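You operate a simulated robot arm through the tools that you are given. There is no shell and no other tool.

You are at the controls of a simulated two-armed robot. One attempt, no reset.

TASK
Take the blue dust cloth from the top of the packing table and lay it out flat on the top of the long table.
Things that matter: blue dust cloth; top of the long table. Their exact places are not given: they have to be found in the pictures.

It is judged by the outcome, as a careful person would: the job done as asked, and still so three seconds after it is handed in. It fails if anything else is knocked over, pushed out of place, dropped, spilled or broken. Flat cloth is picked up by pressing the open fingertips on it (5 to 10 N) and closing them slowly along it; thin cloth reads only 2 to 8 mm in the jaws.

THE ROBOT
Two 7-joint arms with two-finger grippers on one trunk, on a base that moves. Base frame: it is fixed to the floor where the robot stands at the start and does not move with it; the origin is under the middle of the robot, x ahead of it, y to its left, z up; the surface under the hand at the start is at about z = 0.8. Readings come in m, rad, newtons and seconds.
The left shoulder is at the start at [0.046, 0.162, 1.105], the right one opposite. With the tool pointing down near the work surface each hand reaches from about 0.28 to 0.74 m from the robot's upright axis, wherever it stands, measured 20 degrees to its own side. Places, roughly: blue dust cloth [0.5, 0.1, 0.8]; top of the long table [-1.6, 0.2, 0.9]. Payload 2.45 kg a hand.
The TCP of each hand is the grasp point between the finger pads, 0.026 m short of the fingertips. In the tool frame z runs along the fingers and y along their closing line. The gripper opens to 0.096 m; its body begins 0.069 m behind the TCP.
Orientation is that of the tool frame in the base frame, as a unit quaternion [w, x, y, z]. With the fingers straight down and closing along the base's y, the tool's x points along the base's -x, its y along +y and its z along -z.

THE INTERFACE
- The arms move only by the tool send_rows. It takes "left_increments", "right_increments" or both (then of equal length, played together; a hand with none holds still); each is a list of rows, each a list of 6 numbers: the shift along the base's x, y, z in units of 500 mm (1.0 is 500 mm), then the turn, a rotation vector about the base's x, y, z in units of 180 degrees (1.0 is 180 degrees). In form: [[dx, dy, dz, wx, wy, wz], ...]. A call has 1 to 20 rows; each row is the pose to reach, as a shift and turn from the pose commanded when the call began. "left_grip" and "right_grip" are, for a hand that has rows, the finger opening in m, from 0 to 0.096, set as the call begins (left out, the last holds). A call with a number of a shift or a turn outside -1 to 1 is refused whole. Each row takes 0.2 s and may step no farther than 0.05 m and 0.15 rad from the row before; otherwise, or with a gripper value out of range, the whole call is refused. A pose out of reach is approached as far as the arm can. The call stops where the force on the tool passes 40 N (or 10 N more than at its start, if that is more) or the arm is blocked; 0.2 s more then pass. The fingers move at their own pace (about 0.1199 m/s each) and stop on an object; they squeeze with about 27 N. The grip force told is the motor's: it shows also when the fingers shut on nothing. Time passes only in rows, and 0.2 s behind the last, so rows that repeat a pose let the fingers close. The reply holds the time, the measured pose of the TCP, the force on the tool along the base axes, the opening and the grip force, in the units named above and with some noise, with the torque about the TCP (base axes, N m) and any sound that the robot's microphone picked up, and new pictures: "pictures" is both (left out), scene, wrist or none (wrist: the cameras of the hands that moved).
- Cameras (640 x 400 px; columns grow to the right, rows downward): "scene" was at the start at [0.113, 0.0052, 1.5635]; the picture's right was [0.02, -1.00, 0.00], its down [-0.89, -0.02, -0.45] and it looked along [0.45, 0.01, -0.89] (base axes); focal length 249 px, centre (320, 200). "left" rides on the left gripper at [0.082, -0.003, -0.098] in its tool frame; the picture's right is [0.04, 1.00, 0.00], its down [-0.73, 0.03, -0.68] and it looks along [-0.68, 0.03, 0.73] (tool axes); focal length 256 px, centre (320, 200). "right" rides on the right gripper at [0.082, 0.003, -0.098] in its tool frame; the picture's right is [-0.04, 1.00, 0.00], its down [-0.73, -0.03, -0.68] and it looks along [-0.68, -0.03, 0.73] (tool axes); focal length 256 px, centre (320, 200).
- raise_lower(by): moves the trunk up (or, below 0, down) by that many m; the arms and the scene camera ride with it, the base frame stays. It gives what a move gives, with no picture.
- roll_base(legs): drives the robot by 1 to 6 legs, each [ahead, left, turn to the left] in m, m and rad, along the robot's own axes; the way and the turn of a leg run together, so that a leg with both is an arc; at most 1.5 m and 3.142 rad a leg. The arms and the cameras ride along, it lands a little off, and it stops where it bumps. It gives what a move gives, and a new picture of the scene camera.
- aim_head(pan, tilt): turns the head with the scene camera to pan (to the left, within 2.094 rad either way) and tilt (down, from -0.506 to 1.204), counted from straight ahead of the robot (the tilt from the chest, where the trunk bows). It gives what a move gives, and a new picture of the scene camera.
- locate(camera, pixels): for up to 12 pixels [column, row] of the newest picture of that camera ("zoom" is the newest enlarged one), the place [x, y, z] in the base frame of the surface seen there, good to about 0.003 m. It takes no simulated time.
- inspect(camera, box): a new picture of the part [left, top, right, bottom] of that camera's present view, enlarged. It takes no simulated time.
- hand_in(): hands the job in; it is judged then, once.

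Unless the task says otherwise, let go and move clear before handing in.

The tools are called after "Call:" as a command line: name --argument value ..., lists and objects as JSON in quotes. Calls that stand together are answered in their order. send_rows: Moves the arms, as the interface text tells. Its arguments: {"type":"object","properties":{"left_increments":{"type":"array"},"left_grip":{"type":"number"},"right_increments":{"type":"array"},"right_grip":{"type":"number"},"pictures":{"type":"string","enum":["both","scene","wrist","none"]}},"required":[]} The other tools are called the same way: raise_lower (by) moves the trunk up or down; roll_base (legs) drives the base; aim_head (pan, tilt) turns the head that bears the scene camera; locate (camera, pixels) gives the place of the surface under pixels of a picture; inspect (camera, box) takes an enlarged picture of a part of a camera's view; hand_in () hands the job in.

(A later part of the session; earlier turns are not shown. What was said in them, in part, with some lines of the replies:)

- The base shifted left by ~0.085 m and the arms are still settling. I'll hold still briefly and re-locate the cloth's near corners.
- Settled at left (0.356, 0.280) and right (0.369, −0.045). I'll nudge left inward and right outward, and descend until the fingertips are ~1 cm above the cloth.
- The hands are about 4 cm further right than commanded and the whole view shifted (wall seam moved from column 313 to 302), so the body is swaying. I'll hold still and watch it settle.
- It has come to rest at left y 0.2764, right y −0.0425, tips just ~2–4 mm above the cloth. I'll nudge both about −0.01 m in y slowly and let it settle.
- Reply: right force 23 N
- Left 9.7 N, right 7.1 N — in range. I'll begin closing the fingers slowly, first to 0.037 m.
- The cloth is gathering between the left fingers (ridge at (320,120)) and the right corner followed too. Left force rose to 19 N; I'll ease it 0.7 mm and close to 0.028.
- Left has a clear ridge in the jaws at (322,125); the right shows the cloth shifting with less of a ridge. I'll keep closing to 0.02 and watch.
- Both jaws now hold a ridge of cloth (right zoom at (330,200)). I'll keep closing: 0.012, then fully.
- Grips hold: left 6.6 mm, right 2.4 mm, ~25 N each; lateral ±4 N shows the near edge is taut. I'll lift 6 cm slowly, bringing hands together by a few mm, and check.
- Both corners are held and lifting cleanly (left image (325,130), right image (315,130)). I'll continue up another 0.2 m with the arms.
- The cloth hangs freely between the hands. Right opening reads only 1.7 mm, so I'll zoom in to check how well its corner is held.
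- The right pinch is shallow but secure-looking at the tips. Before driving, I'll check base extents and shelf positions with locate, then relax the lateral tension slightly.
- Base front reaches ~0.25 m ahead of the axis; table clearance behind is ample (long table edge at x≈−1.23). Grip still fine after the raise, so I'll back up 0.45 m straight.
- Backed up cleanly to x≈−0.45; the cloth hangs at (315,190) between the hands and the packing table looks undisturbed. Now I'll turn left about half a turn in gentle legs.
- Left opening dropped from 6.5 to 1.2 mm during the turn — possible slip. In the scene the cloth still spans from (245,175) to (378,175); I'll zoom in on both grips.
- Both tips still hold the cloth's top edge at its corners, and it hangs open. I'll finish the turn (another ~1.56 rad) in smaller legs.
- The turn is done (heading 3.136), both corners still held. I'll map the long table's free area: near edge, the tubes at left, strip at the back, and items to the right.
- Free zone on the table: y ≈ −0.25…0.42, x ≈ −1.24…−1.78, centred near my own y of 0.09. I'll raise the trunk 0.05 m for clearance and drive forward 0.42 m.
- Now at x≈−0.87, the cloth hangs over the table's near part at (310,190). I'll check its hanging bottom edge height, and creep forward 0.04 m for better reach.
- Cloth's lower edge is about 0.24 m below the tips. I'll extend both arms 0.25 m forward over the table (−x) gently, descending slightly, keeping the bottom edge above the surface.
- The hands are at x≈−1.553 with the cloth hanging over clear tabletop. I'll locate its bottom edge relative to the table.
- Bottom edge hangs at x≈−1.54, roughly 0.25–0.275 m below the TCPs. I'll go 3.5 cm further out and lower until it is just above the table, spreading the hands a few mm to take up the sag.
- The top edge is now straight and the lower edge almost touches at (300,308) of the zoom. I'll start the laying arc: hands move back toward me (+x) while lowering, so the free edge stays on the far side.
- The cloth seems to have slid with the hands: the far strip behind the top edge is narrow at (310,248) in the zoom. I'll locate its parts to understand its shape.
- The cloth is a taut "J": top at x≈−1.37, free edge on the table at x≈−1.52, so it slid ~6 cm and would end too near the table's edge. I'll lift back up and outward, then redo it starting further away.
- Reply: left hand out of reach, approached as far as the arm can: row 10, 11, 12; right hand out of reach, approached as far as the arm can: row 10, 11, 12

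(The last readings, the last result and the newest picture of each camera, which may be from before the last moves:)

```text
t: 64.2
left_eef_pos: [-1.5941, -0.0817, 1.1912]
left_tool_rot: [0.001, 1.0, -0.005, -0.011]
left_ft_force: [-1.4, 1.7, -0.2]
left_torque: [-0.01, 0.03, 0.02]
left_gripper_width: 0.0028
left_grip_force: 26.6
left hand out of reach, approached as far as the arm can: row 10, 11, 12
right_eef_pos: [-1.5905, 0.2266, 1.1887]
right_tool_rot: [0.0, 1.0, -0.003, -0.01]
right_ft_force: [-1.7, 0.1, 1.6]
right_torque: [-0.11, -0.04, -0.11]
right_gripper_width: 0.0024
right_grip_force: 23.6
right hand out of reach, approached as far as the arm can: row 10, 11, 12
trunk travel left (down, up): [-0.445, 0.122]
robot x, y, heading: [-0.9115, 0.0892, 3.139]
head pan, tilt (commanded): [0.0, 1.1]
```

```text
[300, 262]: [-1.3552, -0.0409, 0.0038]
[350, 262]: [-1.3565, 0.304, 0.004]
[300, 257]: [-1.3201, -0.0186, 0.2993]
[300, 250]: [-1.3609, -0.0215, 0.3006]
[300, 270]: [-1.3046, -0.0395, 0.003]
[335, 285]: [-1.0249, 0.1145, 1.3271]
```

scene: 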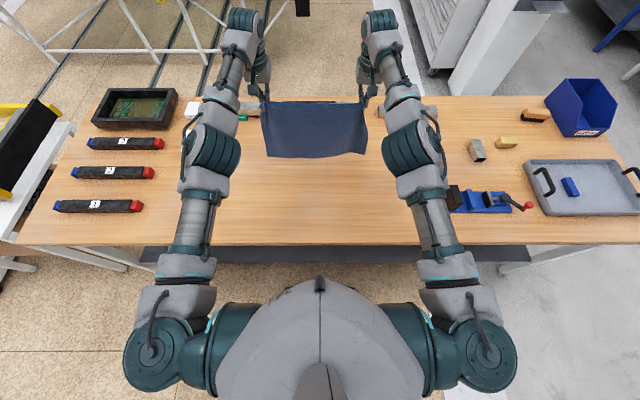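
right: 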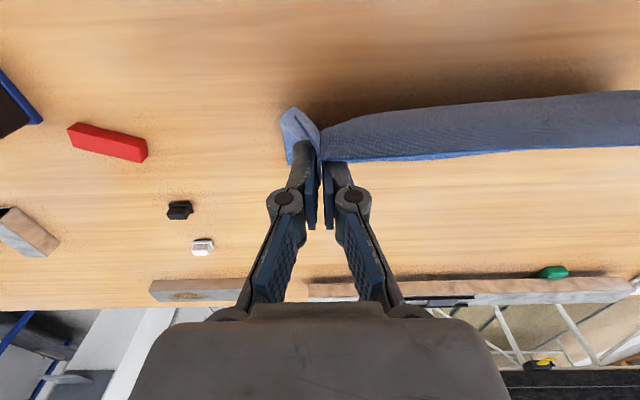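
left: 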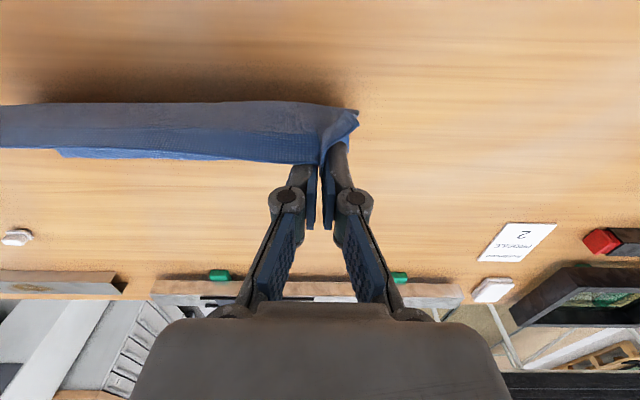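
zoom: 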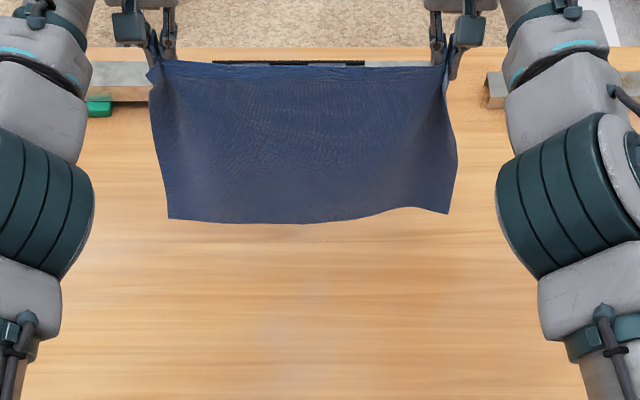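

Reach limit met at ~0.68 m ahead, and the shelf front is at x≈−1.31 (well inset), so I can safely move the base 0.04 m closer — the same gap I had at the packing table.

Call:
roll_base --legs '[[0.04, 0, 0]]'

Call:
send_rows --left_increments '[[0, 0, -0.02, 0, 0, 0], [0, 0, -0.04, 0, 0, 0], [0, 0, -0.06, 0, 0, 0], [0, 0, -0.075, 0, 0, 0], [0, 0, -0.09, 0, 0, 0], [0, 0, -0.09, 0, 0, 0], [0, 0, -0.09, 0, 0, 0]]' --right_increments '[[0, 0, -0.02, 0, 0, 0], [0, 0, -0.04, 0, 0, 0], [0, 0, -0.06, 0, 0, 0], [0, 0, -0.075, 0, 0, 0], [0, 0, -0.09, 0, 0, 0], [0, 0, -0.09, 0, 0, 0], [0, 0, -0.09, 0, 0, 0]]' --pictures "both"

Call:
inspect --camera "scene" --box '[210, 80, 430, 220]'

```text
t: 65.1
left_eef_pos: [-1.6259, -0.0827, 1.1966]
left_tool_rot: [0.001, 1.0, -0.004, -0.015]
left_ft_force: [0.4, 0.5, 0.3]
left_torque: [0.03, 0.05, 0.0]
left_gripper_width: 0.0035
left_grip_force: 25.0
right_eef_pos: [-1.623, 0.2261, 1.1955]
right_tool_rot: [-0.001, 1.0, -0.003, -0.013]
right_ft_force: [0.6, -1.9, 0.5]
right_torque: [0.02, 0.05, 0.01]
right_gripper_width: 0.0022
right_grip_force: 24.2
trunk travel left (down, up): [-0.445, 0.122]
robot x, y, heading: [-0.9534, 0.0899, 3.138]
head pan, tilt (commanded): [0.0, 1.1]
```

scene: 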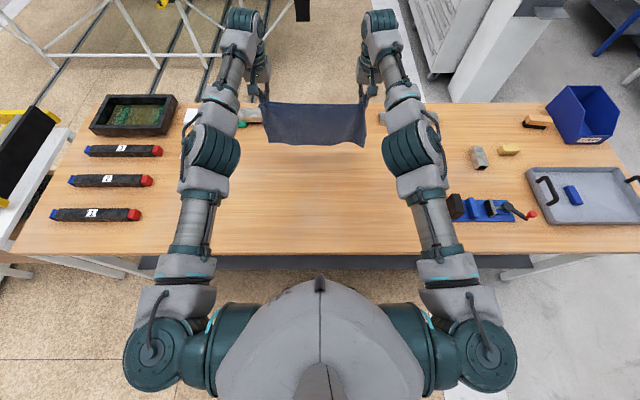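

```text
t: 66.7
left_eef_pos: [-1.6313, -0.0814, 1.1495]
left_tool_rot: [0.003, 1.0, -0.005, -0.015]
left_ft_force: [0.8, 0.6, -0.6]
left_torque: [0.02, -0.03, -0.01]
left_gripper_width: 0.0034
left_grip_force: 24.4
right_eef_pos: [-1.6349, 0.2264, 1.1492]
right_tool_rot: [0.0, 1.0, -0.003, -0.01]
right_ft_force: [0.5, -0.4, 2.3]
right_torque: [0.13, 0.01, 0.03]
right_gripper_width: 0.0012
right_grip_force: 25.7
right hand out of reach, approached as far as the arm can: row 3, 4, 5, 6, 7
trunk travel left (down, up): [-0.445, 0.122]
robot x, y, heading: [-0.952, 0.0872, 3.141]
head pan, tilt (commanded): [0.0, 1.1]
```

scene: 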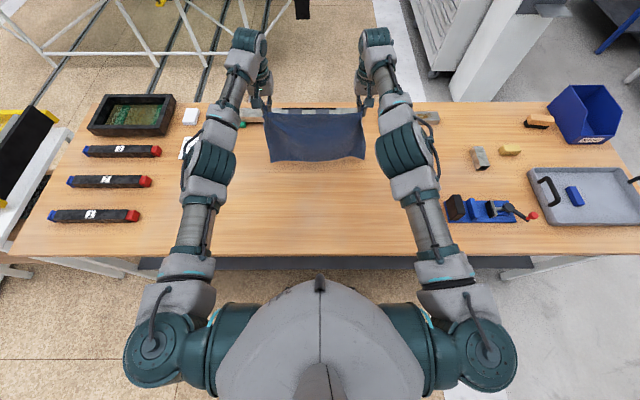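
right: 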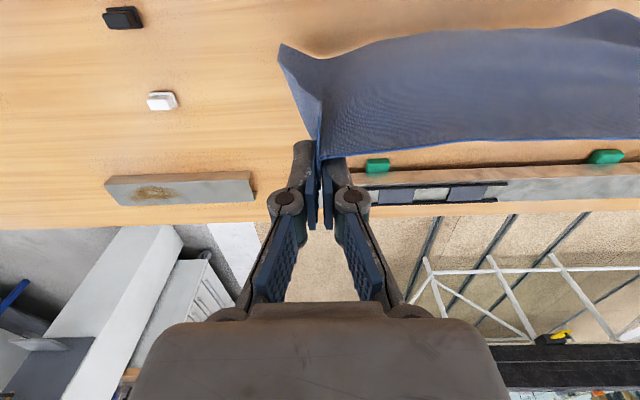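
left: 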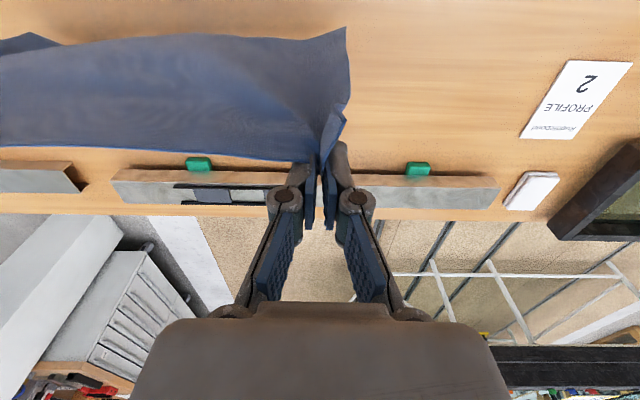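

```text
2.86 times, centred on (320, 150) of scene
```

zoom: 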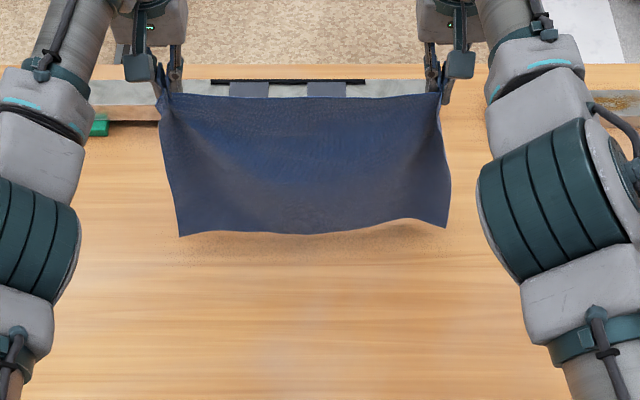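

Now the hands are at x≈−1.633 with the bottom edge just above the table. I'll run the arc again without extra lead, to about 60°, then check where the free edge lies.

Call:
send_rows --left_increments '[[0.03, 0, -0.014, 0, 0, 0], [0.06, 0, -0.03, 0, 0, 0], [0.1, 0, -0.044, 0, 0, 0], [0.1456, 0, -0.0566, 0, 0, 0], [0.1846, 0, -0.073, 0, 0, 0], [0.222, 0, -0.0926, 0, 0, 0], [0.2576, 0, -0.1156, 0, 0, 0], [0.2912, 0, -0.1416, 0, 0, 0], [0.3222, 0, -0.1706, 0, 0, 0], [0.3508, 0, -0.202, 0, 0, 0], [0.3764, 0, -0.236, 0, 0, 0], [0.3992, 0, -0.272, 0, 0, 0]]' --right_increments '[[0.03, 0, -0.014, 0, 0, 0], [0.06, 0, -0.03, 0, 0, 0], [0.1, 0, -0.044, 0, 0, 0], [0.1456, 0, -0.0566, 0, 0, 0], [0.1846, 0, -0.073, 0, 0, 0], [0.222, 0, -0.0926, 0, 0, 0], [0.2576, 0, -0.1156, 0, 0, 0], [0.2912, 0, -0.1416, 0, 0, 0], [0.3222, 0, -0.1706, 0, 0, 0], [0.3508, 0, -0.202, 0, 0, 0], [0.3764, 0, -0.236, 0, 0, 0], [0.3992, 0, -0.272, 0, 0, 0]]' --pictures "both"

Call:
inspect --camera "scene" --box '[210, 90, 430, 230]'

```text
t: 69.3
left_eef_pos: [-1.4298, -0.0826, 1.014]
left_tool_rot: [0.002, 1.0, -0.005, -0.015]
left_ft_force: [-0.6, 0.1, -2.2]
left_torque: [-0.01, 0.02, 0.0]
left_gripper_width: 0.0025
left_grip_force: 23.1
right_eef_pos: [-1.4302, 0.2261, 1.0142]
right_tool_rot: [0.0, 1.0, -0.003, -0.013]
right_ft_force: [-0.4, -0.6, -0.6]
right_torque: [-0.01, 0.0, 0.0]
right_gripper_width: 0.0042
right_grip_force: 28.8
right hand out of reach, approached as far as the arm can: row 1
trunk travel left (down, up): [-0.445, 0.122]
robot x, y, heading: [-0.9531, 0.0916, 3.14]
head pan, tilt (commanded): [0.0, 1.1]
```

scene: 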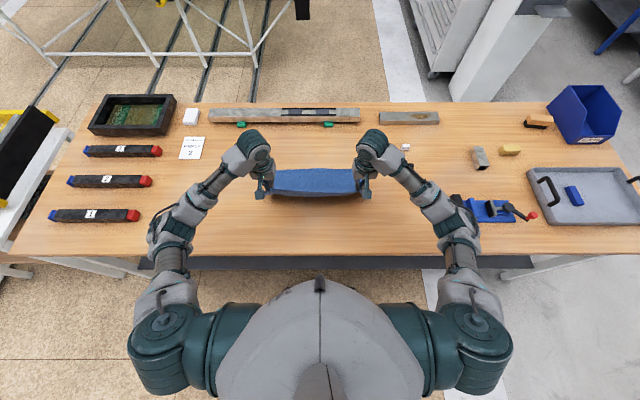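
right: 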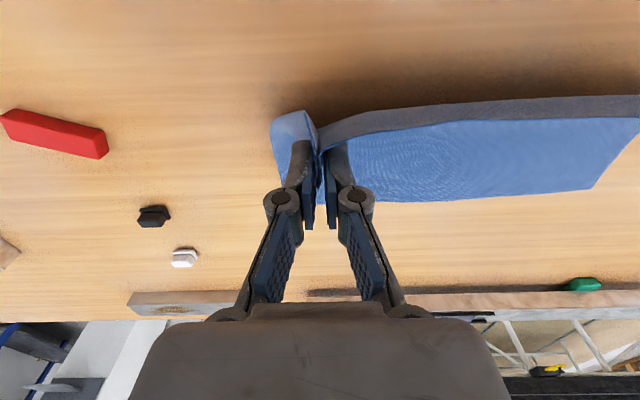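
left: 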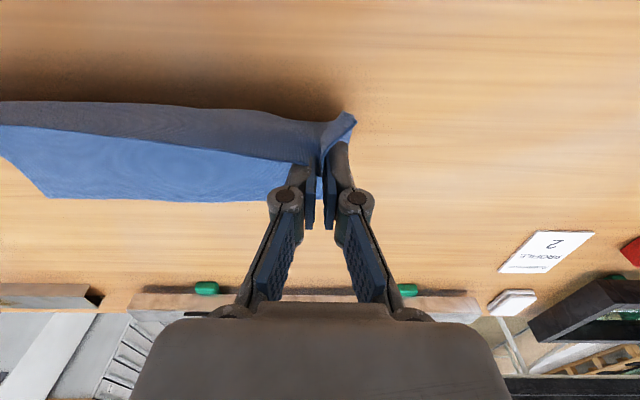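

```text
2.86 times, centred on (320, 160) of scene
```

zoom: 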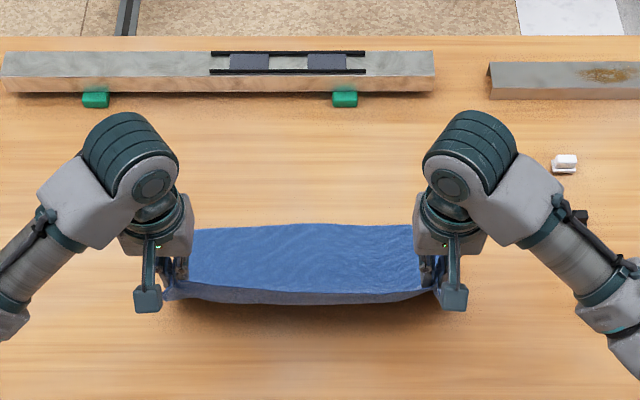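

The far half now lies flat behind the hands (zoom (300,250)). I'll locate the free edge and the drape to set the last part of the arc.

Call:
locate --camera "zoom" --pixels '[[300, 228], [300, 240], [300, 260], [300, 275], [300, 285], [300, 298], [195, 235], [405, 230], [200, 280], [400, 285]]'

```text
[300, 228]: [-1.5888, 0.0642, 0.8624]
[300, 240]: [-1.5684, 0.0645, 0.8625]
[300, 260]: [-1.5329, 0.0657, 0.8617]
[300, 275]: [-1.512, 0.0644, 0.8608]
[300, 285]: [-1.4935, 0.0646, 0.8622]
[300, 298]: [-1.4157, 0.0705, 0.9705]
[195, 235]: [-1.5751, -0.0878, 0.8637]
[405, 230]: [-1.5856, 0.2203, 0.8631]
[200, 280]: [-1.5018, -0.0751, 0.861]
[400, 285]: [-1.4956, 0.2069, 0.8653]
```

The free edge rests at x≈−1.59, ideal: the near edge should end at about −1.32. I'll continue bringing the hands back and down until the tips are ~1.5 cm above the table.

Call:
send_rows --left_increments '[[0.03, 0, -0.016, 0, 0, 0], [0.06, 0, -0.036, 0, 0, 0], [0.09, 0, -0.06, 0, 0, 0], [0.116, 0, -0.088, 0, 0, 0], [0.136, 0, -0.12, 0, 0, 0], [0.154, 0, -0.156, 0, 0, 0], [0.166, 0, -0.192, 0, 0, 0], [0.176, 0, -0.224, 0, 0, 0], [0.176, 0, -0.224, 0, 0, 0]]' --right_increments '[[0.03, 0, -0.016, 0, 0, 0], [0.06, 0, -0.036, 0, 0, 0], [0.09, 0, -0.06, 0, 0, 0], [0.116, 0, -0.088, 0, 0, 0], [0.136, 0, -0.12, 0, 0, 0], [0.154, 0, -0.156, 0, 0, 0], [0.166, 0, -0.192, 0, 0, 0], [0.176, 0, -0.224, 0, 0, 0], [0.176, 0, -0.224, 0, 0, 0]]' --pictures "both"

Call:
inspect --camera "scene" --box '[210, 110, 430, 250]'

```text
t: 71.3
left_eef_pos: [-1.3405, -0.0815, 0.9031]
left_tool_rot: [0.002, 1.0, -0.005, -0.015]
left_ft_force: [0.3, 1.8, -0.7]
left_torque: [-0.06, -0.01, 0.03]
left_gripper_width: 0.0049
left_grip_force: 34.5
right_eef_pos: [-1.3423, 0.2272, 0.9023]
right_tool_rot: [0.0, 1.0, -0.002, -0.012]
right_ft_force: [-0.4, -1.4, -0.7]
right_torque: [-0.02, -0.01, -0.03]
right_gripper_width: 0.0021
right_grip_force: 23.8
trunk travel left (down, up): [-0.445, 0.122]
robot x, y, heading: [-0.9507, 0.0893, 3.139]
head pan, tilt (commanded): [0.0, 1.1]
```

scene: 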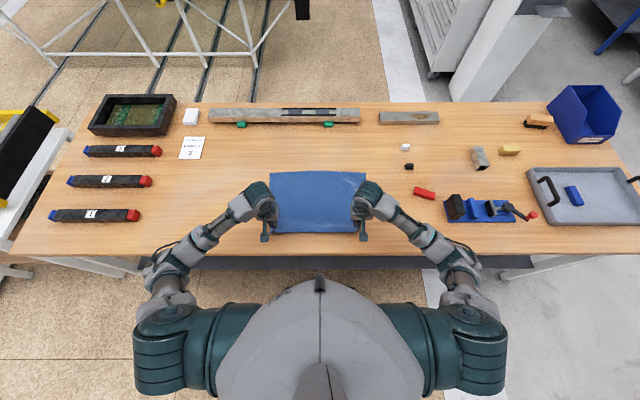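
right: 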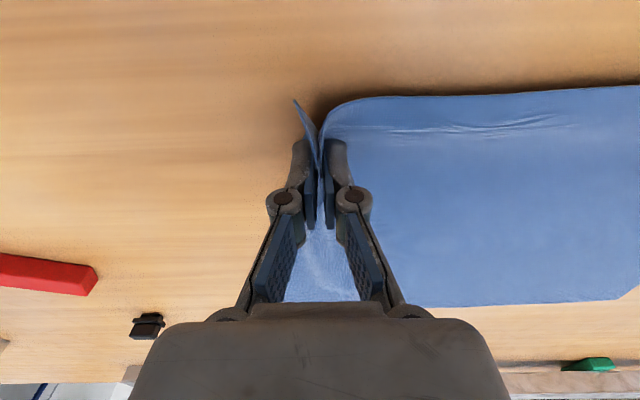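
left: 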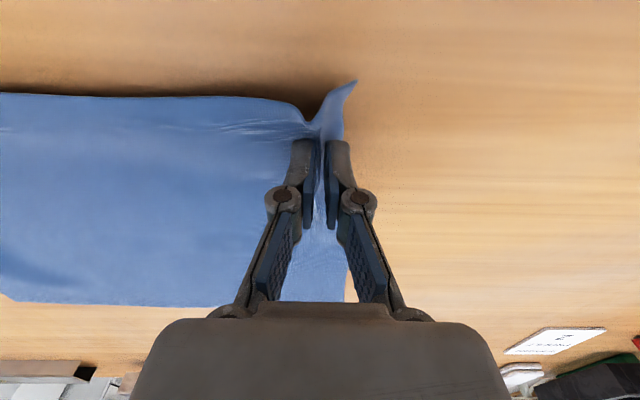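

```text
2.86 times, centred on (320, 180) of scene
```

zoom: 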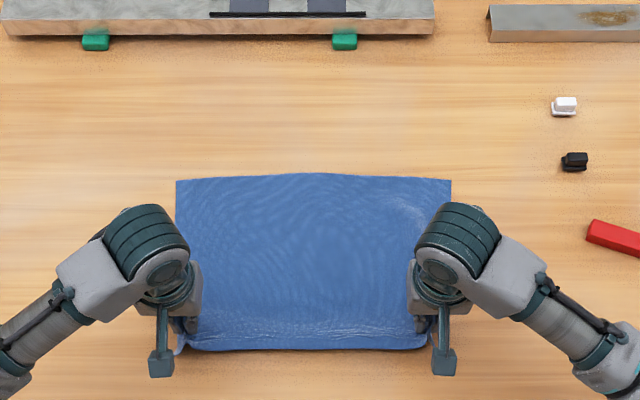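

The cloth is laid out flat with only the pinched near edge still raised. I'll lower the tips to the tabletop gently with a slight pull toward me.

Call:
send_rows --left_increments '[[0.004, 0, -0.006, 0, 0, 0], [0.008, 0, -0.012, 0, 0, 0], [0.012, 0, -0.018, 0, 0, 0], [0.012, 0, -0.023, 0, 0, 0], [0.012, 0, -0.023, 0, 0, 0]]' --right_increments '[[0.004, 0, -0.006, 0, 0, 0], [0.008, 0, -0.012, 0, 0, 0], [0.012, 0, -0.018, 0, 0, 0], [0.012, 0, -0.023, 0, 0, 0], [0.012, 0, -0.023, 0, 0, 0]]' --pictures "none"

```text
t: 72.5
left_eef_pos: [-1.3349, -0.0813, 0.8915]
left_tool_rot: [0.002, 1.0, -0.005, -0.015]
left_ft_force: [-0.1, 1.1, 1.3]
left_torque: [0.03, -0.04, -0.02]
left_gripper_width: 0.0035
left_grip_force: 24.6
right_eef_pos: [-1.3363, 0.226, 0.8892]
right_tool_rot: [-0.001, 1.0, -0.002, -0.013]
right_ft_force: [-0.6, 0.5, 0.1]
right_torque: [0.01, 0.02, 0.02]
right_gripper_width: 0.0048
right_grip_force: 27.9
trunk travel left (down, up): [-0.445, 0.122]
robot x, y, heading: [-0.9527, 0.0882, 3.138]
head pan, tilt (commanded): [0.0, 1.1]
```

Tips are ~3–5 mm above the tabletop with no contact yet. Lowering a few mm more until light contact.

Call:
send_rows --left_increments '[[0, 0, -0.004, 0, 0, 0], [0, 0, -0.007, 0, 0, 0], [0, 0, -0.009, 0, 0, 0], [0, 0, -0.009, 0, 0, 0]]' --right_increments '[[0, 0, -0.002, 0, 0, 0], [0, 0, -0.004, 0, 0, 0], [0, 0, -0.005, 0, 0, 0], [0, 0, -0.005, 0, 0, 0]]' --pictures "none"

```text
t: 73.5
left_eef_pos: [-1.335, -0.0807, 0.8866]
left_tool_rot: [0.002, 1.0, -0.006, -0.015]
left_ft_force: [-0.8, 0.7, 2.9]
left_torque: [0.11, -0.07, 0.02]
left_gripper_width: 0.0037
left_grip_force: 25.4
right_eef_pos: [-1.3357, 0.2266, 0.8878]
right_tool_rot: [0.0, 1.0, -0.002, -0.013]
right_ft_force: [0.8, -1.7, 13.1]
right_torque: [0.08, 0.11, -0.01]
right_gripper_width: 0.0024
right_grip_force: 30.8
trunk travel left (down, up): [-0.445, 0.122]
robot x, y, heading: [-0.9538, 0.0898, 3.135]
head pan, tilt (commanded): [0.0, 1.1]
```

Light contact now (left 2.9 N, right 13 N). I'll open the fingers in small steps while shifting each hand outward so the inner finger stays put and the outer one carries the corner outward.

Call:
send_rows --left_increments '[[0, -0.006, 0.0, 0, 0, 0], [0, -0.008, 0.0, 0, 0, 0]]' --right_increments '[[0, 0.006, 0.0012, 0, 0, 0], [0, 0.008, 0.0012, 0, 0, 0]]' --left_grip 0.011 --right_grip 0.011 --pictures "wrist"

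```text
t: 74.1
left_eef_pos: [-1.3355, -0.0841, 0.8881]
left_tool_rot: [0.002, 1.0, -0.005, -0.015]
left_ft_force: [-1.3, 2.5, 11.3]
left_torque: [0.11, -0.03, 0.02]
left_gripper_width: 0.0115
left_grip_force: 0.0
right_eef_pos: [-1.3361, 0.2316, 0.8889]
right_tool_rot: [0.0, 1.0, -0.003, -0.013]
right_ft_force: [-0.1, 1.0, 1.2]
right_torque: [0.01, 0.03, -0.02]
right_gripper_width: 0.0109
right_grip_force: 0.1
trunk travel left (down, up): [-0.445, 0.122]
robot x, y, heading: [-0.9555, 0.091, 3.143]
head pan, tilt (commanded): [0.0, 1.1]
```

right: 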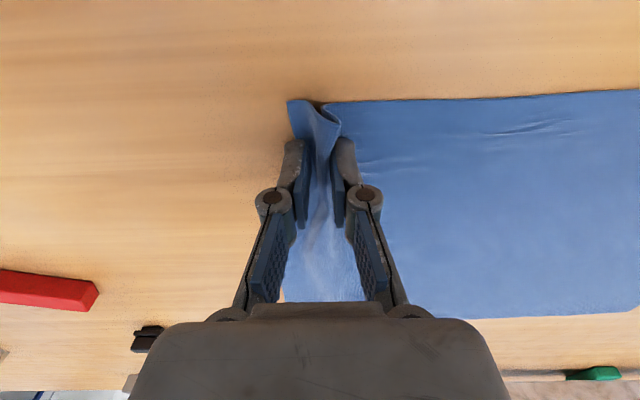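
left: 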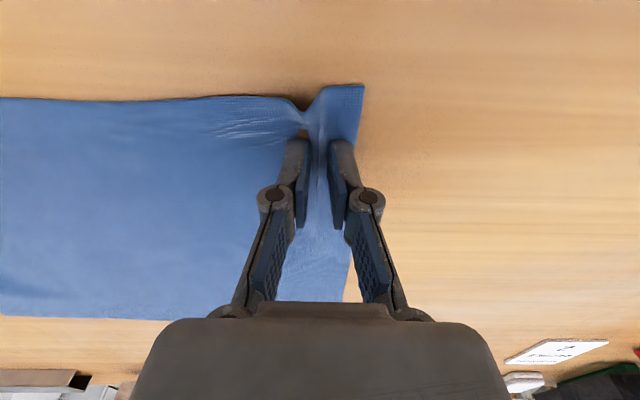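

The ridges are starting to unfold. I'll continue opening to 0.022 with an outward shift, pressing the right slightly more.

Call:
send_rows --left_increments '[[0, -0.008, 0.0004, 0, 0, 0], [0, -0.014, 0.0004, 0, 0, 0]]' --right_increments '[[0, 0.008, -0.0012, 0, 0, 0], [0, 0.014, -0.0016, 0, 0, 0]]' --left_grip 0.022 --right_grip 0.022 --pictures "wrist"

```text
t: 74.7
left_eef_pos: [-1.3346, -0.0917, 0.8872]
left_tool_rot: [0.002, 1.0, -0.004, -0.016]
left_ft_force: [-0.3, 1.0, 16.3]
left_torque: [0.19, -0.1, 0.03]
left_gripper_width: 0.0211
left_grip_force: 0.1
right_eef_pos: [-1.3361, 0.2384, 0.8896]
right_tool_rot: [0.002, 1.0, -0.003, -0.013]
right_ft_force: [0.9, -1.2, 3.4]
right_torque: [0.02, -0.04, -0.05]
right_gripper_width: 0.0217
right_grip_force: 0.1
trunk travel left (down, up): [-0.445, 0.122]
robot x, y, heading: [-0.9508, 0.0886, 3.143]
head pan, tilt (commanded): [0.0, 1.1]
```

right: 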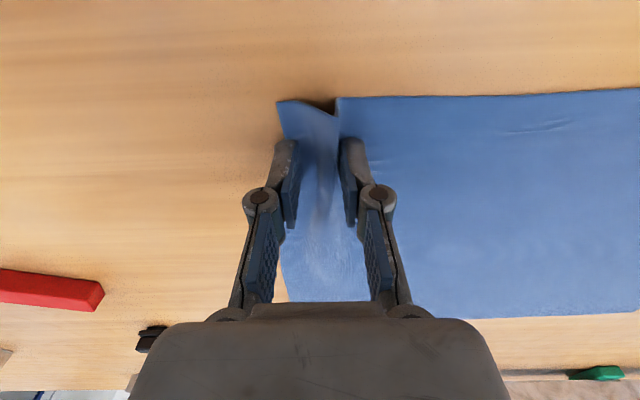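
left: 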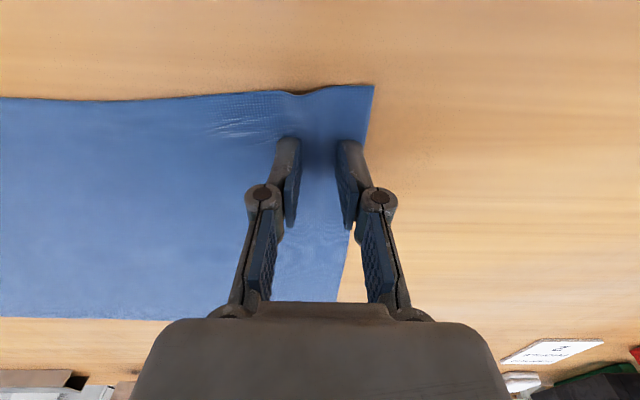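

Left corner is essentially flat; the right still has a crease at (335,105). I'll open a bit more with outward shift, pressing the right a little harder.

Call:
send_rows --left_increments '[[0, -0.005, 0.001, 0, 0, 0], [0, -0.008, 0.001, 0, 0, 0], [0, -0.008, 0.001, 0, 0, 0]]' --right_increments '[[0, 0.008, -0.002, 0, 0, 0], [0, 0.014, -0.0026, 0, 0, 0], [0, 0.018, -0.0026, 0, 0, 0]]' --left_grip 0.028 --right_grip 0.034 --pictures "wrist"

Call:
inspect --camera "right" --box '[220, 70, 460, 220]'

```text
t: 75.5
left_eef_pos: [-1.3345, -0.0963, 0.8872]
left_tool_rot: [0.002, 1.0, -0.004, -0.015]
left_ft_force: [-1.4, 1.6, 10.1]
left_torque: [0.18, -0.02, 0.04]
left_gripper_width: 0.0287
left_grip_force: 0.1
right_eef_pos: [-1.3365, 0.2456, 0.8871]
right_tool_rot: [0.0, 1.0, -0.003, -0.013]
right_ft_force: [-0.8, -2.4, 15.0]
right_torque: [-0.16, -0.08, -0.03]
right_gripper_width: 0.0343
right_grip_force: 0.0
trunk travel left (down, up): [-0.445, 0.122]
robot x, y, heading: [-0.9572, 0.0911, 3.137]
head pan, tilt (commanded): [0.0, 1.1]
```

right: 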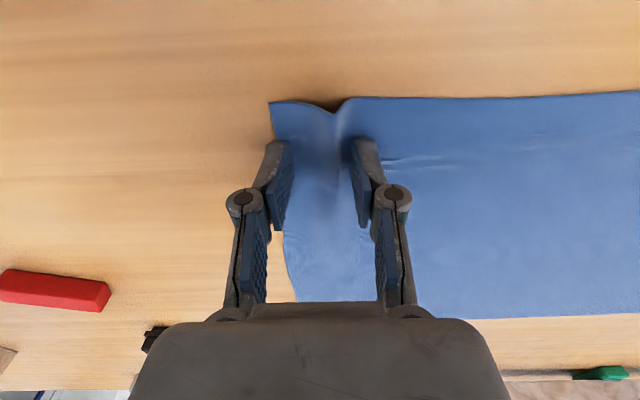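
left: 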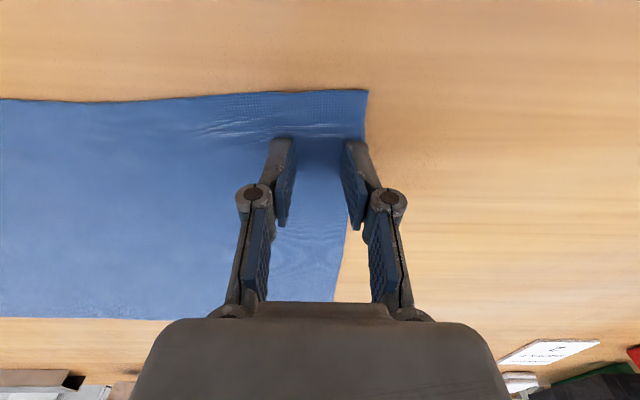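

```text
2.67 times, centred on (340, 145) of right
```

zoom: 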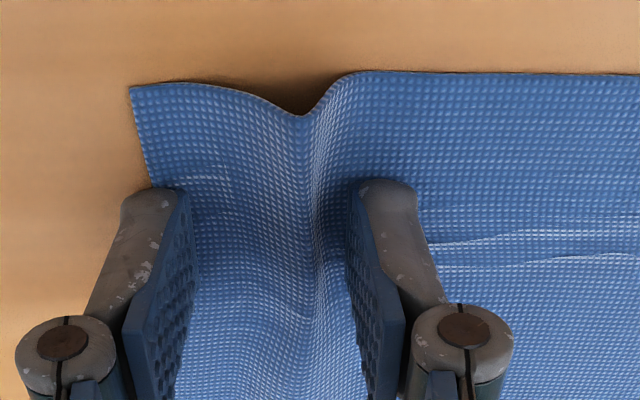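

The left corner is flat. The right still shows a soft ridge at zoom (310,150); I'll lift the left hand clear and open the right a bit more with outward shift.

Call:
send_rows --left_increments '[[0, 0, 0.02, 0, 0, 0], [0, 0, 0.05, 0, 0, 0], [0, 0, 0.09, 0, 0, 0], [0, 0, 0.13, 0, 0, 0]]' --right_increments '[[0, 0.006, -0.0005, 0, 0, 0], [0, 0.012, -0.0005, 0, 0, 0], [0, 0.012, -0.0005, 0, 0, 0], [0, 0.012, -0.0005, 0, 0, 0]]' --right_grip 0.046 --pictures "both"

Call:
inspect --camera "right" --box '[220, 70, 460, 220]'

```text
t: 76.5
left_eef_pos: [-1.3346, -0.0971, 0.9518]
left_tool_rot: [0.002, 1.0, -0.005, -0.014]
left_ft_force: [-0.3, -0.4, 0.6]
left_torque: [0.05, 0.02, 0.01]
left_gripper_width: 0.0279
left_grip_force: 0.1
right_eef_pos: [-1.3356, 0.2524, 0.8857]
right_tool_rot: [0.0, 1.0, -0.002, -0.012]
right_ft_force: [-0.5, -0.5, 5.1]
right_torque: [-0.01, -0.01, 0.0]
right_gripper_width: 0.046
right_grip_force: 0.0
trunk travel left (down, up): [-0.445, 0.122]
robot x, y, heading: [-0.9518, 0.0913, 3.137]
head pan, tilt (commanded): [0.0, 1.1]
```

scene: 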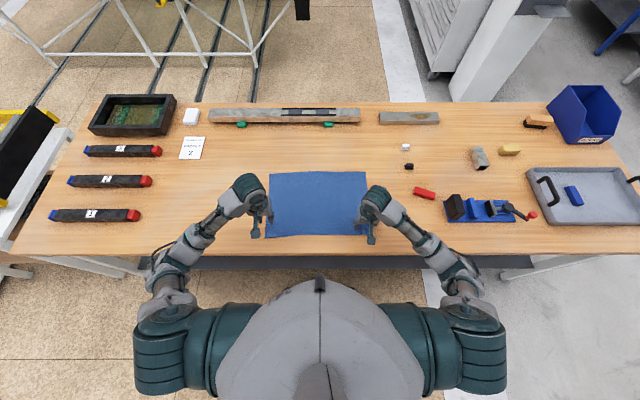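
right: 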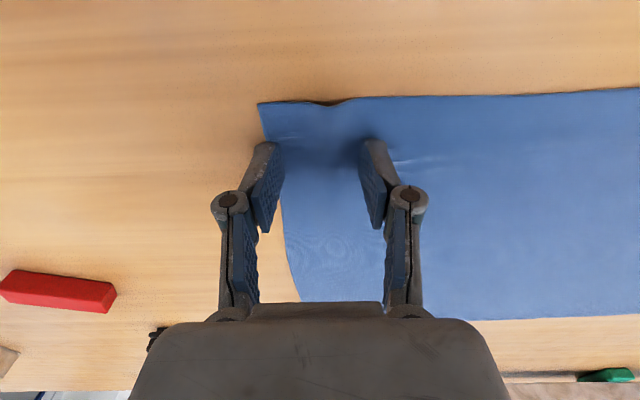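
left: 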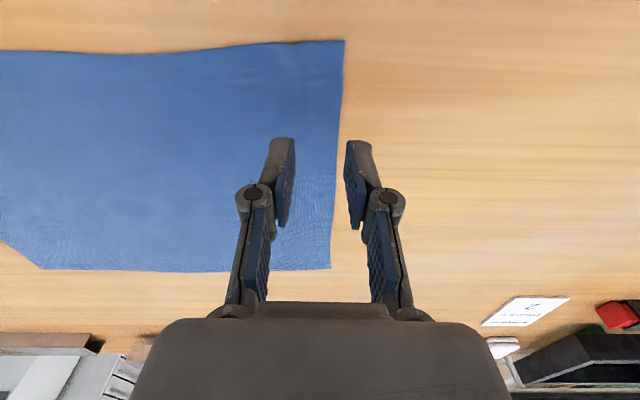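

```text
2.67 times, centred on (340, 145) of right
```

zoom: 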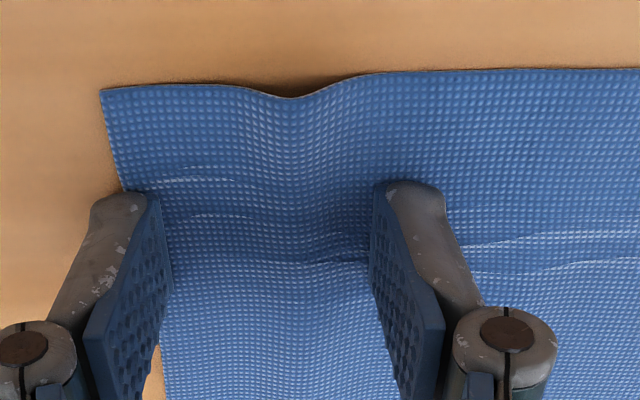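

Right corner is now almost flat too, with only a slight undulation at the near edge. I'll lift both hands clear and assess.

Call:
send_rows --left_increments '[[0, -0.02, 0.03, 0, 0, 0], [0, -0.06, 0.06, 0, 0, 0], [0, -0.1, 0.09, 0, 0, 0], [0, -0.14, 0.12, 0, 0, 0], [0, -0.18, 0.15, 0, 0, 0], [0, -0.22, 0.15, 0, 0, 0]]' --right_increments '[[0, 0, 0.02, 0, 0, 0], [0, 0, 0.06, 0, 0, 0], [0, 0, 0.11, 0, 0, 0], [0, 0.04, 0.17, 0, 0, 0], [0, 0.1, 0.23, 0, 0, 0], [0, 0.16, 0.28, 0, 0, 0]]' --pictures "both"

Call:
inspect --camera "scene" --box '[240, 150, 400, 250]'

```text
t: 77.9
left_eef_pos: [-1.3354, -0.2049, 1.0265]
left_tool_rot: [0.002, 1.0, -0.004, -0.015]
left_ft_force: [0.4, -0.1, -1.2]
left_torque: [-0.02, -0.01, 0.0]
left_gripper_width: 0.028
left_grip_force: 0.0
right_eef_pos: [-1.3361, 0.3313, 1.0266]
right_tool_rot: [0.0, 1.0, -0.003, -0.012]
right_ft_force: [0.6, 0.2, -0.4]
right_torque: [0.0, 0.01, 0.02]
right_gripper_width: 0.046
right_grip_force: 0.1
trunk travel left (down, up): [-0.445, 0.122]
robot x, y, heading: [-0.9504, 0.0908, 3.137]
head pan, tilt (commanded): [0.0, 1.1]
```

scene: 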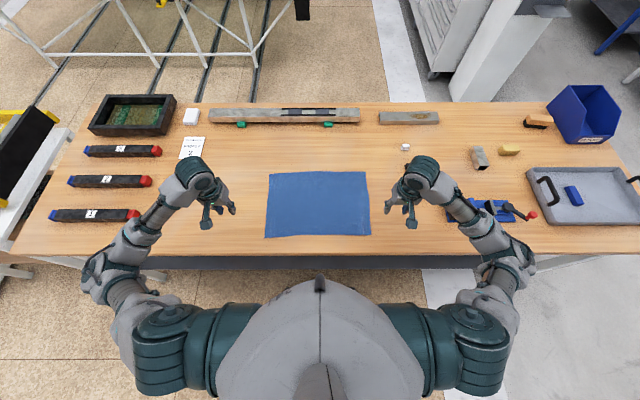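
right: 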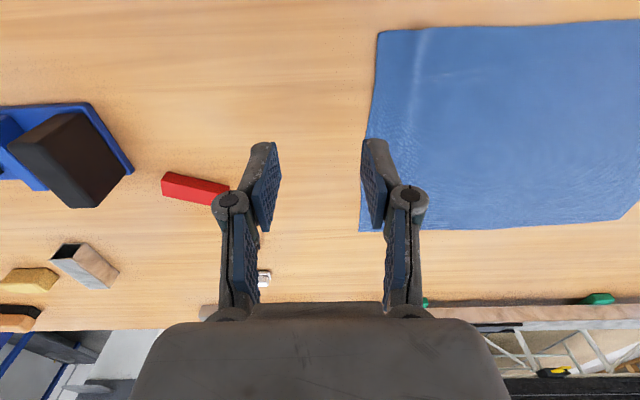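
left: 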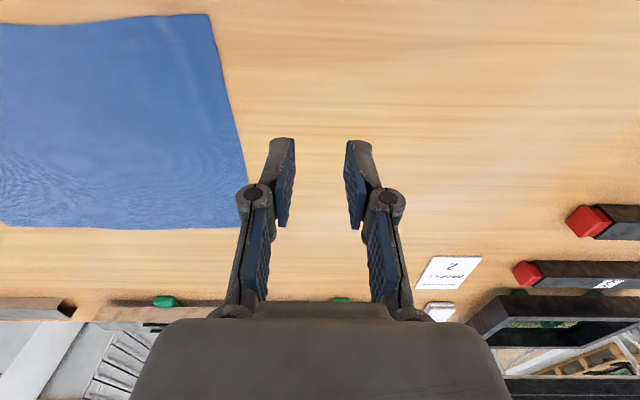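

```text
4.00 times, centred on (320, 200) of scene
```

zoom: 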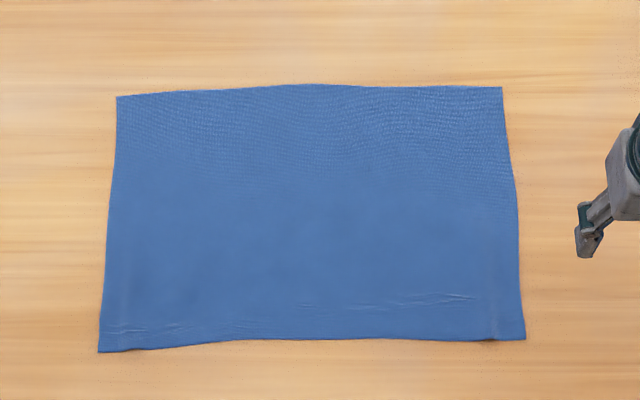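

The cloth lies spread out and flat in the scene, with corners near zoom (117,97), (501,88), (525,339), (99,351). I'll measure heights across it, including the faint residual ripples.

Call:
locate --camera "zoom" --pixels '[[119, 99], [499, 90], [522, 336], [102, 348], [490, 330], [440, 298], [310, 200], [310, 90], [310, 335], [120, 330], [200, 345], [485, 341]]'

Call:
inspect --camera "right" --box '[340, 0, 640, 240]'

Call:
inspect --camera "left" --box '[0, 0, 300, 240]'

```text
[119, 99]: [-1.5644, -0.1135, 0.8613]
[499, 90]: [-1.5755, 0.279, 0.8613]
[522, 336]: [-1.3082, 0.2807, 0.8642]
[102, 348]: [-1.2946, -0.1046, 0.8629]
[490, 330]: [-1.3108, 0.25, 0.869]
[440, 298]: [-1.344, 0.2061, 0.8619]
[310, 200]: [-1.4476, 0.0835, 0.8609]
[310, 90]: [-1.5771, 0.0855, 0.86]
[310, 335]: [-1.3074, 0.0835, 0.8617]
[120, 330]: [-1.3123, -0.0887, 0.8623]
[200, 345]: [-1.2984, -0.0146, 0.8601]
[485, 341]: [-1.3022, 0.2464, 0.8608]
```

```text
1.67 times, centred on (490, 120) of right
```

zoom: 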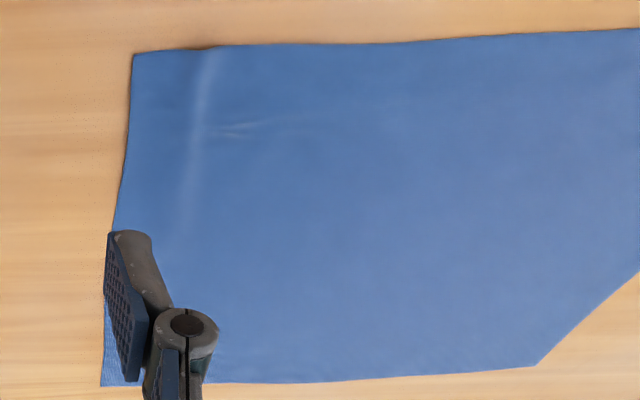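

```text
1.67 times, centred on (150, 120) of left
```

zoom: 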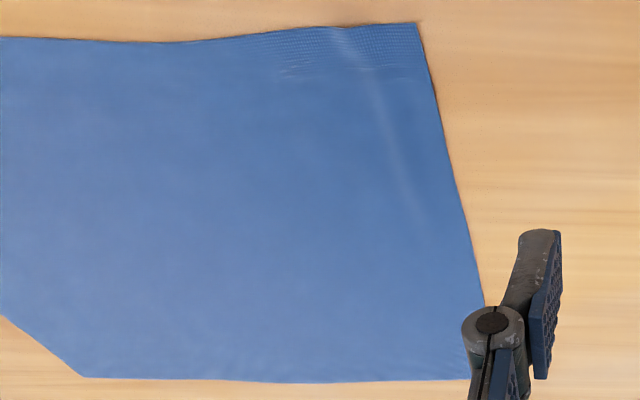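

Extents are ~0.39 × 0.27 m, matching the original spread, and everything is within ~2 mm of the top except one point near the right near corner reading ~8 mm. I'll zoom there and measure that ripple more finely.

Call:
inspect --camera "scene" --box '[340, 210, 380, 240]'

Call:
locate --camera "zoom" --pixels '[[300, 300], [350, 300], [380, 300], [400, 300], [420, 300], [440, 300], [470, 300], [400, 350], [400, 370], [400, 200], [400, 100], [480, 380]]'

```text
13.33 times, centred on (360, 225) of scene
```

zoom: 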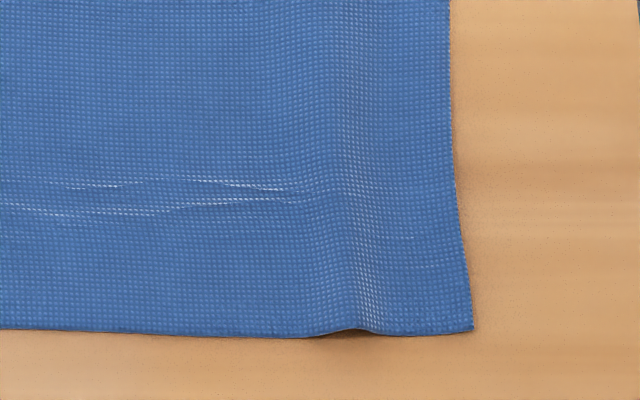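

```text
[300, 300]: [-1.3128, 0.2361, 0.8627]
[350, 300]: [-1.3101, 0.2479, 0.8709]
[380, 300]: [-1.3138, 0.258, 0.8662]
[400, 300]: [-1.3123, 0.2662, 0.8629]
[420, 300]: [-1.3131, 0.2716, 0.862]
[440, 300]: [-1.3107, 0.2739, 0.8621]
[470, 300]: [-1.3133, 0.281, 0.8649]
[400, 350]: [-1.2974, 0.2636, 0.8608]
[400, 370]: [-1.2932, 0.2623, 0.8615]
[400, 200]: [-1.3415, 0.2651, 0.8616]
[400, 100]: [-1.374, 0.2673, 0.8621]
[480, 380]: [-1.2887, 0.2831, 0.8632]
```

There's one small ripple, ~9 mm high at (−1.31, 0.248). I'll close the right fingertips and smooth it with a light outward stroke; first position above its inner side.

Call:
send_rows --right_increments '[[0.007, -0.033, -0.02, 0, 0, 0], [0.014, -0.066, -0.05, 0, 0, 0], [0.021, -0.099, -0.09, 0, 0, 0], [0.028, -0.132, -0.13, 0, 0, 0], [0.035, -0.165, -0.18, 0, 0, 0], [0.042, -0.194, -0.234, 0, 0, 0], [0.042, -0.194, -0.234, 0, 0, 0]]' --right_grip 0.0 --pictures "wrist"

```text
t: 79.5
left_eef_pos: [-1.3353, -0.2068, 1.0265]
left_tool_rot: [0.001, 1.0, -0.004, -0.015]
left_ft_force: [0.2, 0.8, -0.3]
left_torque: [-0.01, 0.0, -0.01]
left_gripper_width: 0.028
left_grip_force: 0.1
right_eef_pos: [-1.3139, 0.235, 0.908]
right_tool_rot: [-0.001, 1.0, -0.003, -0.012]
right_ft_force: [0.2, -0.5, -0.4]
right_torque: [-0.03, 0.0, 0.01]
right_gripper_width: 0.0
right_grip_force: 27.5
trunk travel left (down, up): [-0.445, 0.122]
robot x, y, heading: [-0.9519, 0.091, 3.138]
head pan, tilt (commanded): [0.0, 1.1]
```

right: 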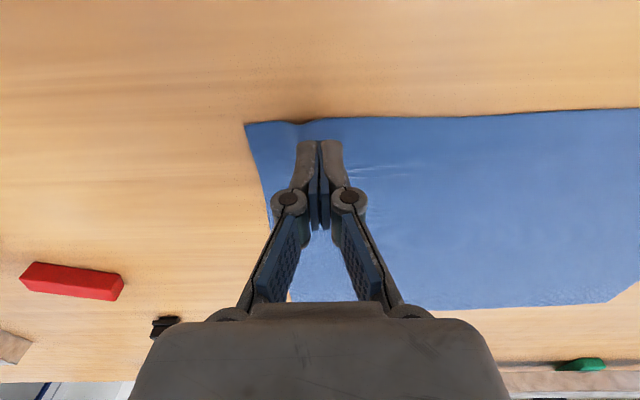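

The closed tips are above the inner side of the ripple. I'll descend about 2 cm to light contact.

Call:
send_rows --right_increments '[[0, -0.004, -0.012, 0, 0, 0], [0, -0.006, -0.024, 0, 0, 0], [0, -0.006, -0.034, 0, 0, 0], [0, -0.006, -0.04, 0, 0, 0], [0, -0.006, -0.04, 0, 0, 0]]' --pictures "none"

```text
t: 80.7
left_eef_pos: [-1.3349, -0.2072, 1.0261]
left_tool_rot: [0.003, 1.0, -0.005, -0.015]
left_ft_force: [-0.3, 0.2, -0.3]
left_torque: [0.01, 0.02, -0.03]
left_gripper_width: 0.0281
left_grip_force: 0.1
right_eef_pos: [-1.3156, 0.2313, 0.8888]
right_tool_rot: [-0.002, 1.0, -0.002, -0.012]
right_ft_force: [0.8, 0.2, 0.1]
right_torque: [0.02, -0.01, 0.0]
right_gripper_width: 0.0001
right_grip_force: 27.0
trunk travel left (down, up): [-0.445, 0.122]
robot x, y, heading: [-0.9545, 0.0891, 3.139]
head pan, tilt (commanded): [0.0, 1.1]
```

Tips at ~0.863, no load yet. I'll go 1.5 mm lower and stroke outward (+y) 4.5 cm, then lift.

Call:
send_rows --right_increments '[[0, 0, -0.003, 0, 0, 0], [0, 0, -0.0034, 0, 0, 0], [0, 0.012, -0.0034, 0, 0, 0], [0, 0.024, -0.0034, 0, 0, 0], [0, 0.036, -0.0034, 0, 0, 0], [0, 0.048, -0.0034, 0, 0, 0], [0, 0.06, -0.0034, 0, 0, 0]]' --pictures "wrist"

Call:
inspect --camera "right" --box '[220, 80, 460, 230]'

```text
t: 82.3
left_eef_pos: [-1.3345, -0.2065, 1.0266]
left_tool_rot: [0.002, 1.0, -0.004, -0.014]
left_ft_force: [0.5, 0.1, -0.6]
left_torque: [0.01, 0.01, 0.01]
left_gripper_width: 0.0281
left_grip_force: 0.0
right_eef_pos: [-1.3163, 0.261, 0.8872]
right_tool_rot: [0.0, 1.0, -0.003, -0.012]
right_ft_force: [-0.4, 0.2, 0.7]
right_torque: [-0.01, 0.01, 0.0]
right_gripper_width: 0.0
right_grip_force: 27.1
trunk travel left (down, up): [-0.445, 0.122]
robot x, y, heading: [-0.9508, 0.0908, 3.138]
head pan, tilt (commanded): [0.0, 1.1]
```

right: 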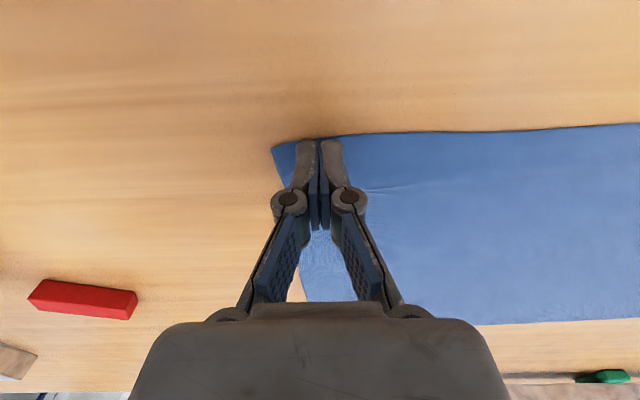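

```text
2.67 times, centred on (340, 155) of right
```

zoom: 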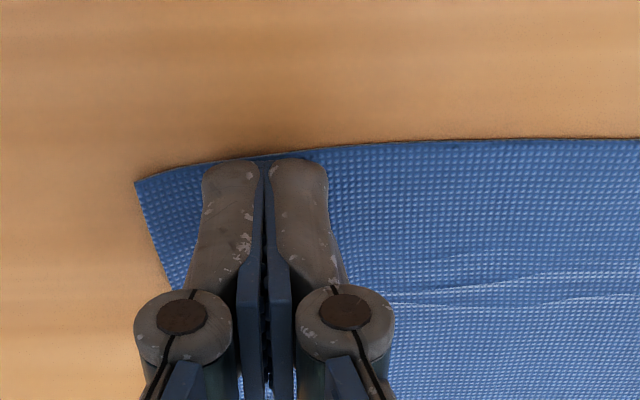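

The ripple has flattened under the fingertip. I'll finish the stroke off the side edge and lift away clear.

Call:
send_rows --right_increments '[[0, 0.012, 0, 0, 0, 0], [0, 0.024, 0, 0, 0, 0], [0, 0.036, 0, 0, 0, 0], [0, 0.05, 0.004, 0, 0, 0], [0, 0.07, 0.03, 0, 0, 0], [0, 0.1, 0.08, 0, 0, 0], [0, 0.13, 0.14, 0, 0, 0], [0, 0.16, 0.2, 0, 0, 0], [0, 0.2, 0.26, 0, 0, 0], [0, 0.2, 0.26, 0, 0, 0]]' --pictures "both"

Call:
inspect --camera "scene" --box '[240, 150, 400, 250]'

```text
t: 84.5
left_eef_pos: [-1.3354, -0.2069, 1.0265]
left_tool_rot: [0.002, 1.0, -0.004, -0.014]
left_ft_force: [0.7, -1.4, -0.2]
left_torque: [0.0, 0.01, -0.01]
left_gripper_width: 0.028
left_grip_force: 0.2
right_eef_pos: [-1.3152, 0.3629, 1.0177]
right_tool_rot: [0.001, 1.0, -0.002, -0.012]
right_ft_force: [-0.4, 1.1, 0.2]
right_torque: [0.02, -0.01, 0.02]
right_gripper_width: 0.0
right_grip_force: 26.7
trunk travel left (down, up): [-0.445, 0.122]
robot x, y, heading: [-0.9532, 0.0896, 3.138]
head pan, tilt (commanded): [0.0, 1.1]
```

scene: 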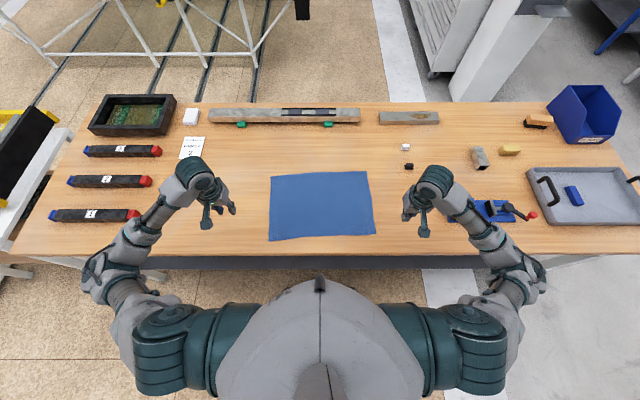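
right: 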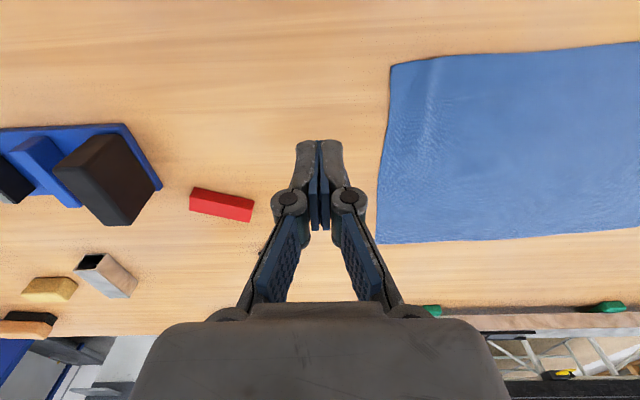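

```text
4.00 times, centred on (320, 200) of scene
```

zoom: 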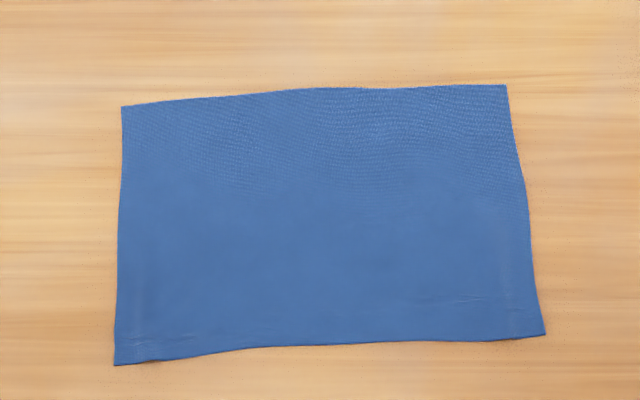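

The cloth slid ~2 cm as a whole and now looks smooth. I'll verify corners and heights again, including distance from the table edge.

Call:
locate --camera "zoom" --pixels '[[124, 109], [504, 87], [540, 332], [117, 362], [512, 325], [500, 310], [135, 355], [160, 350], [310, 200], [320, 92], [320, 340], [470, 300]]'

Call:
inspect --camera "scene" --box '[345, 210, 385, 240]'

Call:
inspect --camera "scene" --box '[260, 215, 300, 245]'

```text
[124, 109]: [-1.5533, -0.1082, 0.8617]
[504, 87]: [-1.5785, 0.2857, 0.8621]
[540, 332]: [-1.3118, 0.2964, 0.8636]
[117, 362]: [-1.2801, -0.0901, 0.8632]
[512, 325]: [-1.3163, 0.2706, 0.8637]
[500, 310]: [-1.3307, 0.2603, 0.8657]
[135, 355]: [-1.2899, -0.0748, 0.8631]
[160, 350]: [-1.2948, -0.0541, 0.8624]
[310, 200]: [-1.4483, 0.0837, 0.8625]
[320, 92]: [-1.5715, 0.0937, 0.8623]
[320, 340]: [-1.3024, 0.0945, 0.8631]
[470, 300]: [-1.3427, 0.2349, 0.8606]
```

```text
13.33 times, centred on (365, 225) of scene
```

zoom: 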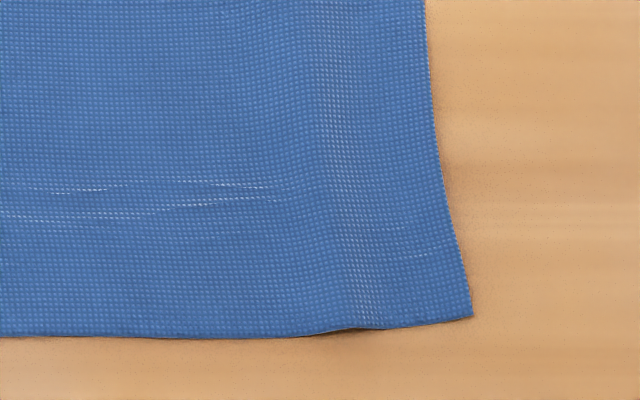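

```text
13.33 times, centred on (280, 230) of scene
```

zoom: 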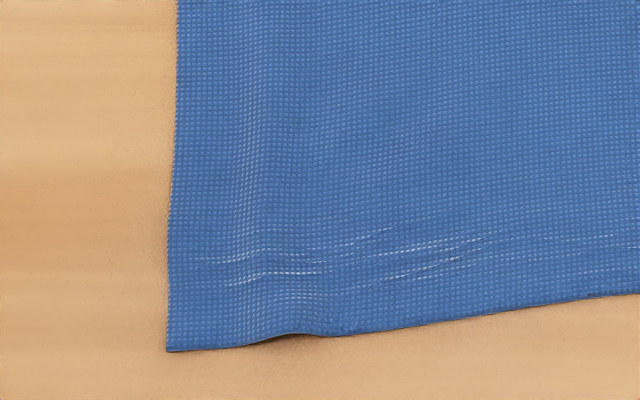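

All corners are on the table (near edge at x≈−1.28 to −1.31, table edge −1.235), heights within ~4 mm of the top, and both hands are empty and clear above the surface; surrounding items look undisturbed. Handing in.

Call:
hand_in

```text
The job is handed in.
```

The blue dust cloth is now laid out flat on the long table, and I have handed the job in; no verdict has come back yet.

- **Cloth:** It covers about 0.39 × 0.27 m, the same as it did on the packing table. Every point I measured is within about 6 mm of the tabletop. Its nearest corner is about 4.5 cm in from the table's front edge.
- **Remaining wrinkles:** There are faint creases where the two near corners were pinched. The right-hand one was about 9 mm high. I smoothed it with a light stroke, which slid the cloth one or two centimetres but kept it flat.
- **Surroundings:** In the last picture nothing else on the long table looks moved. The packing table looked undisturbed when I backed away from it. Both hands are empty and about 14–16 cm above the table surface, to either side of the cloth.
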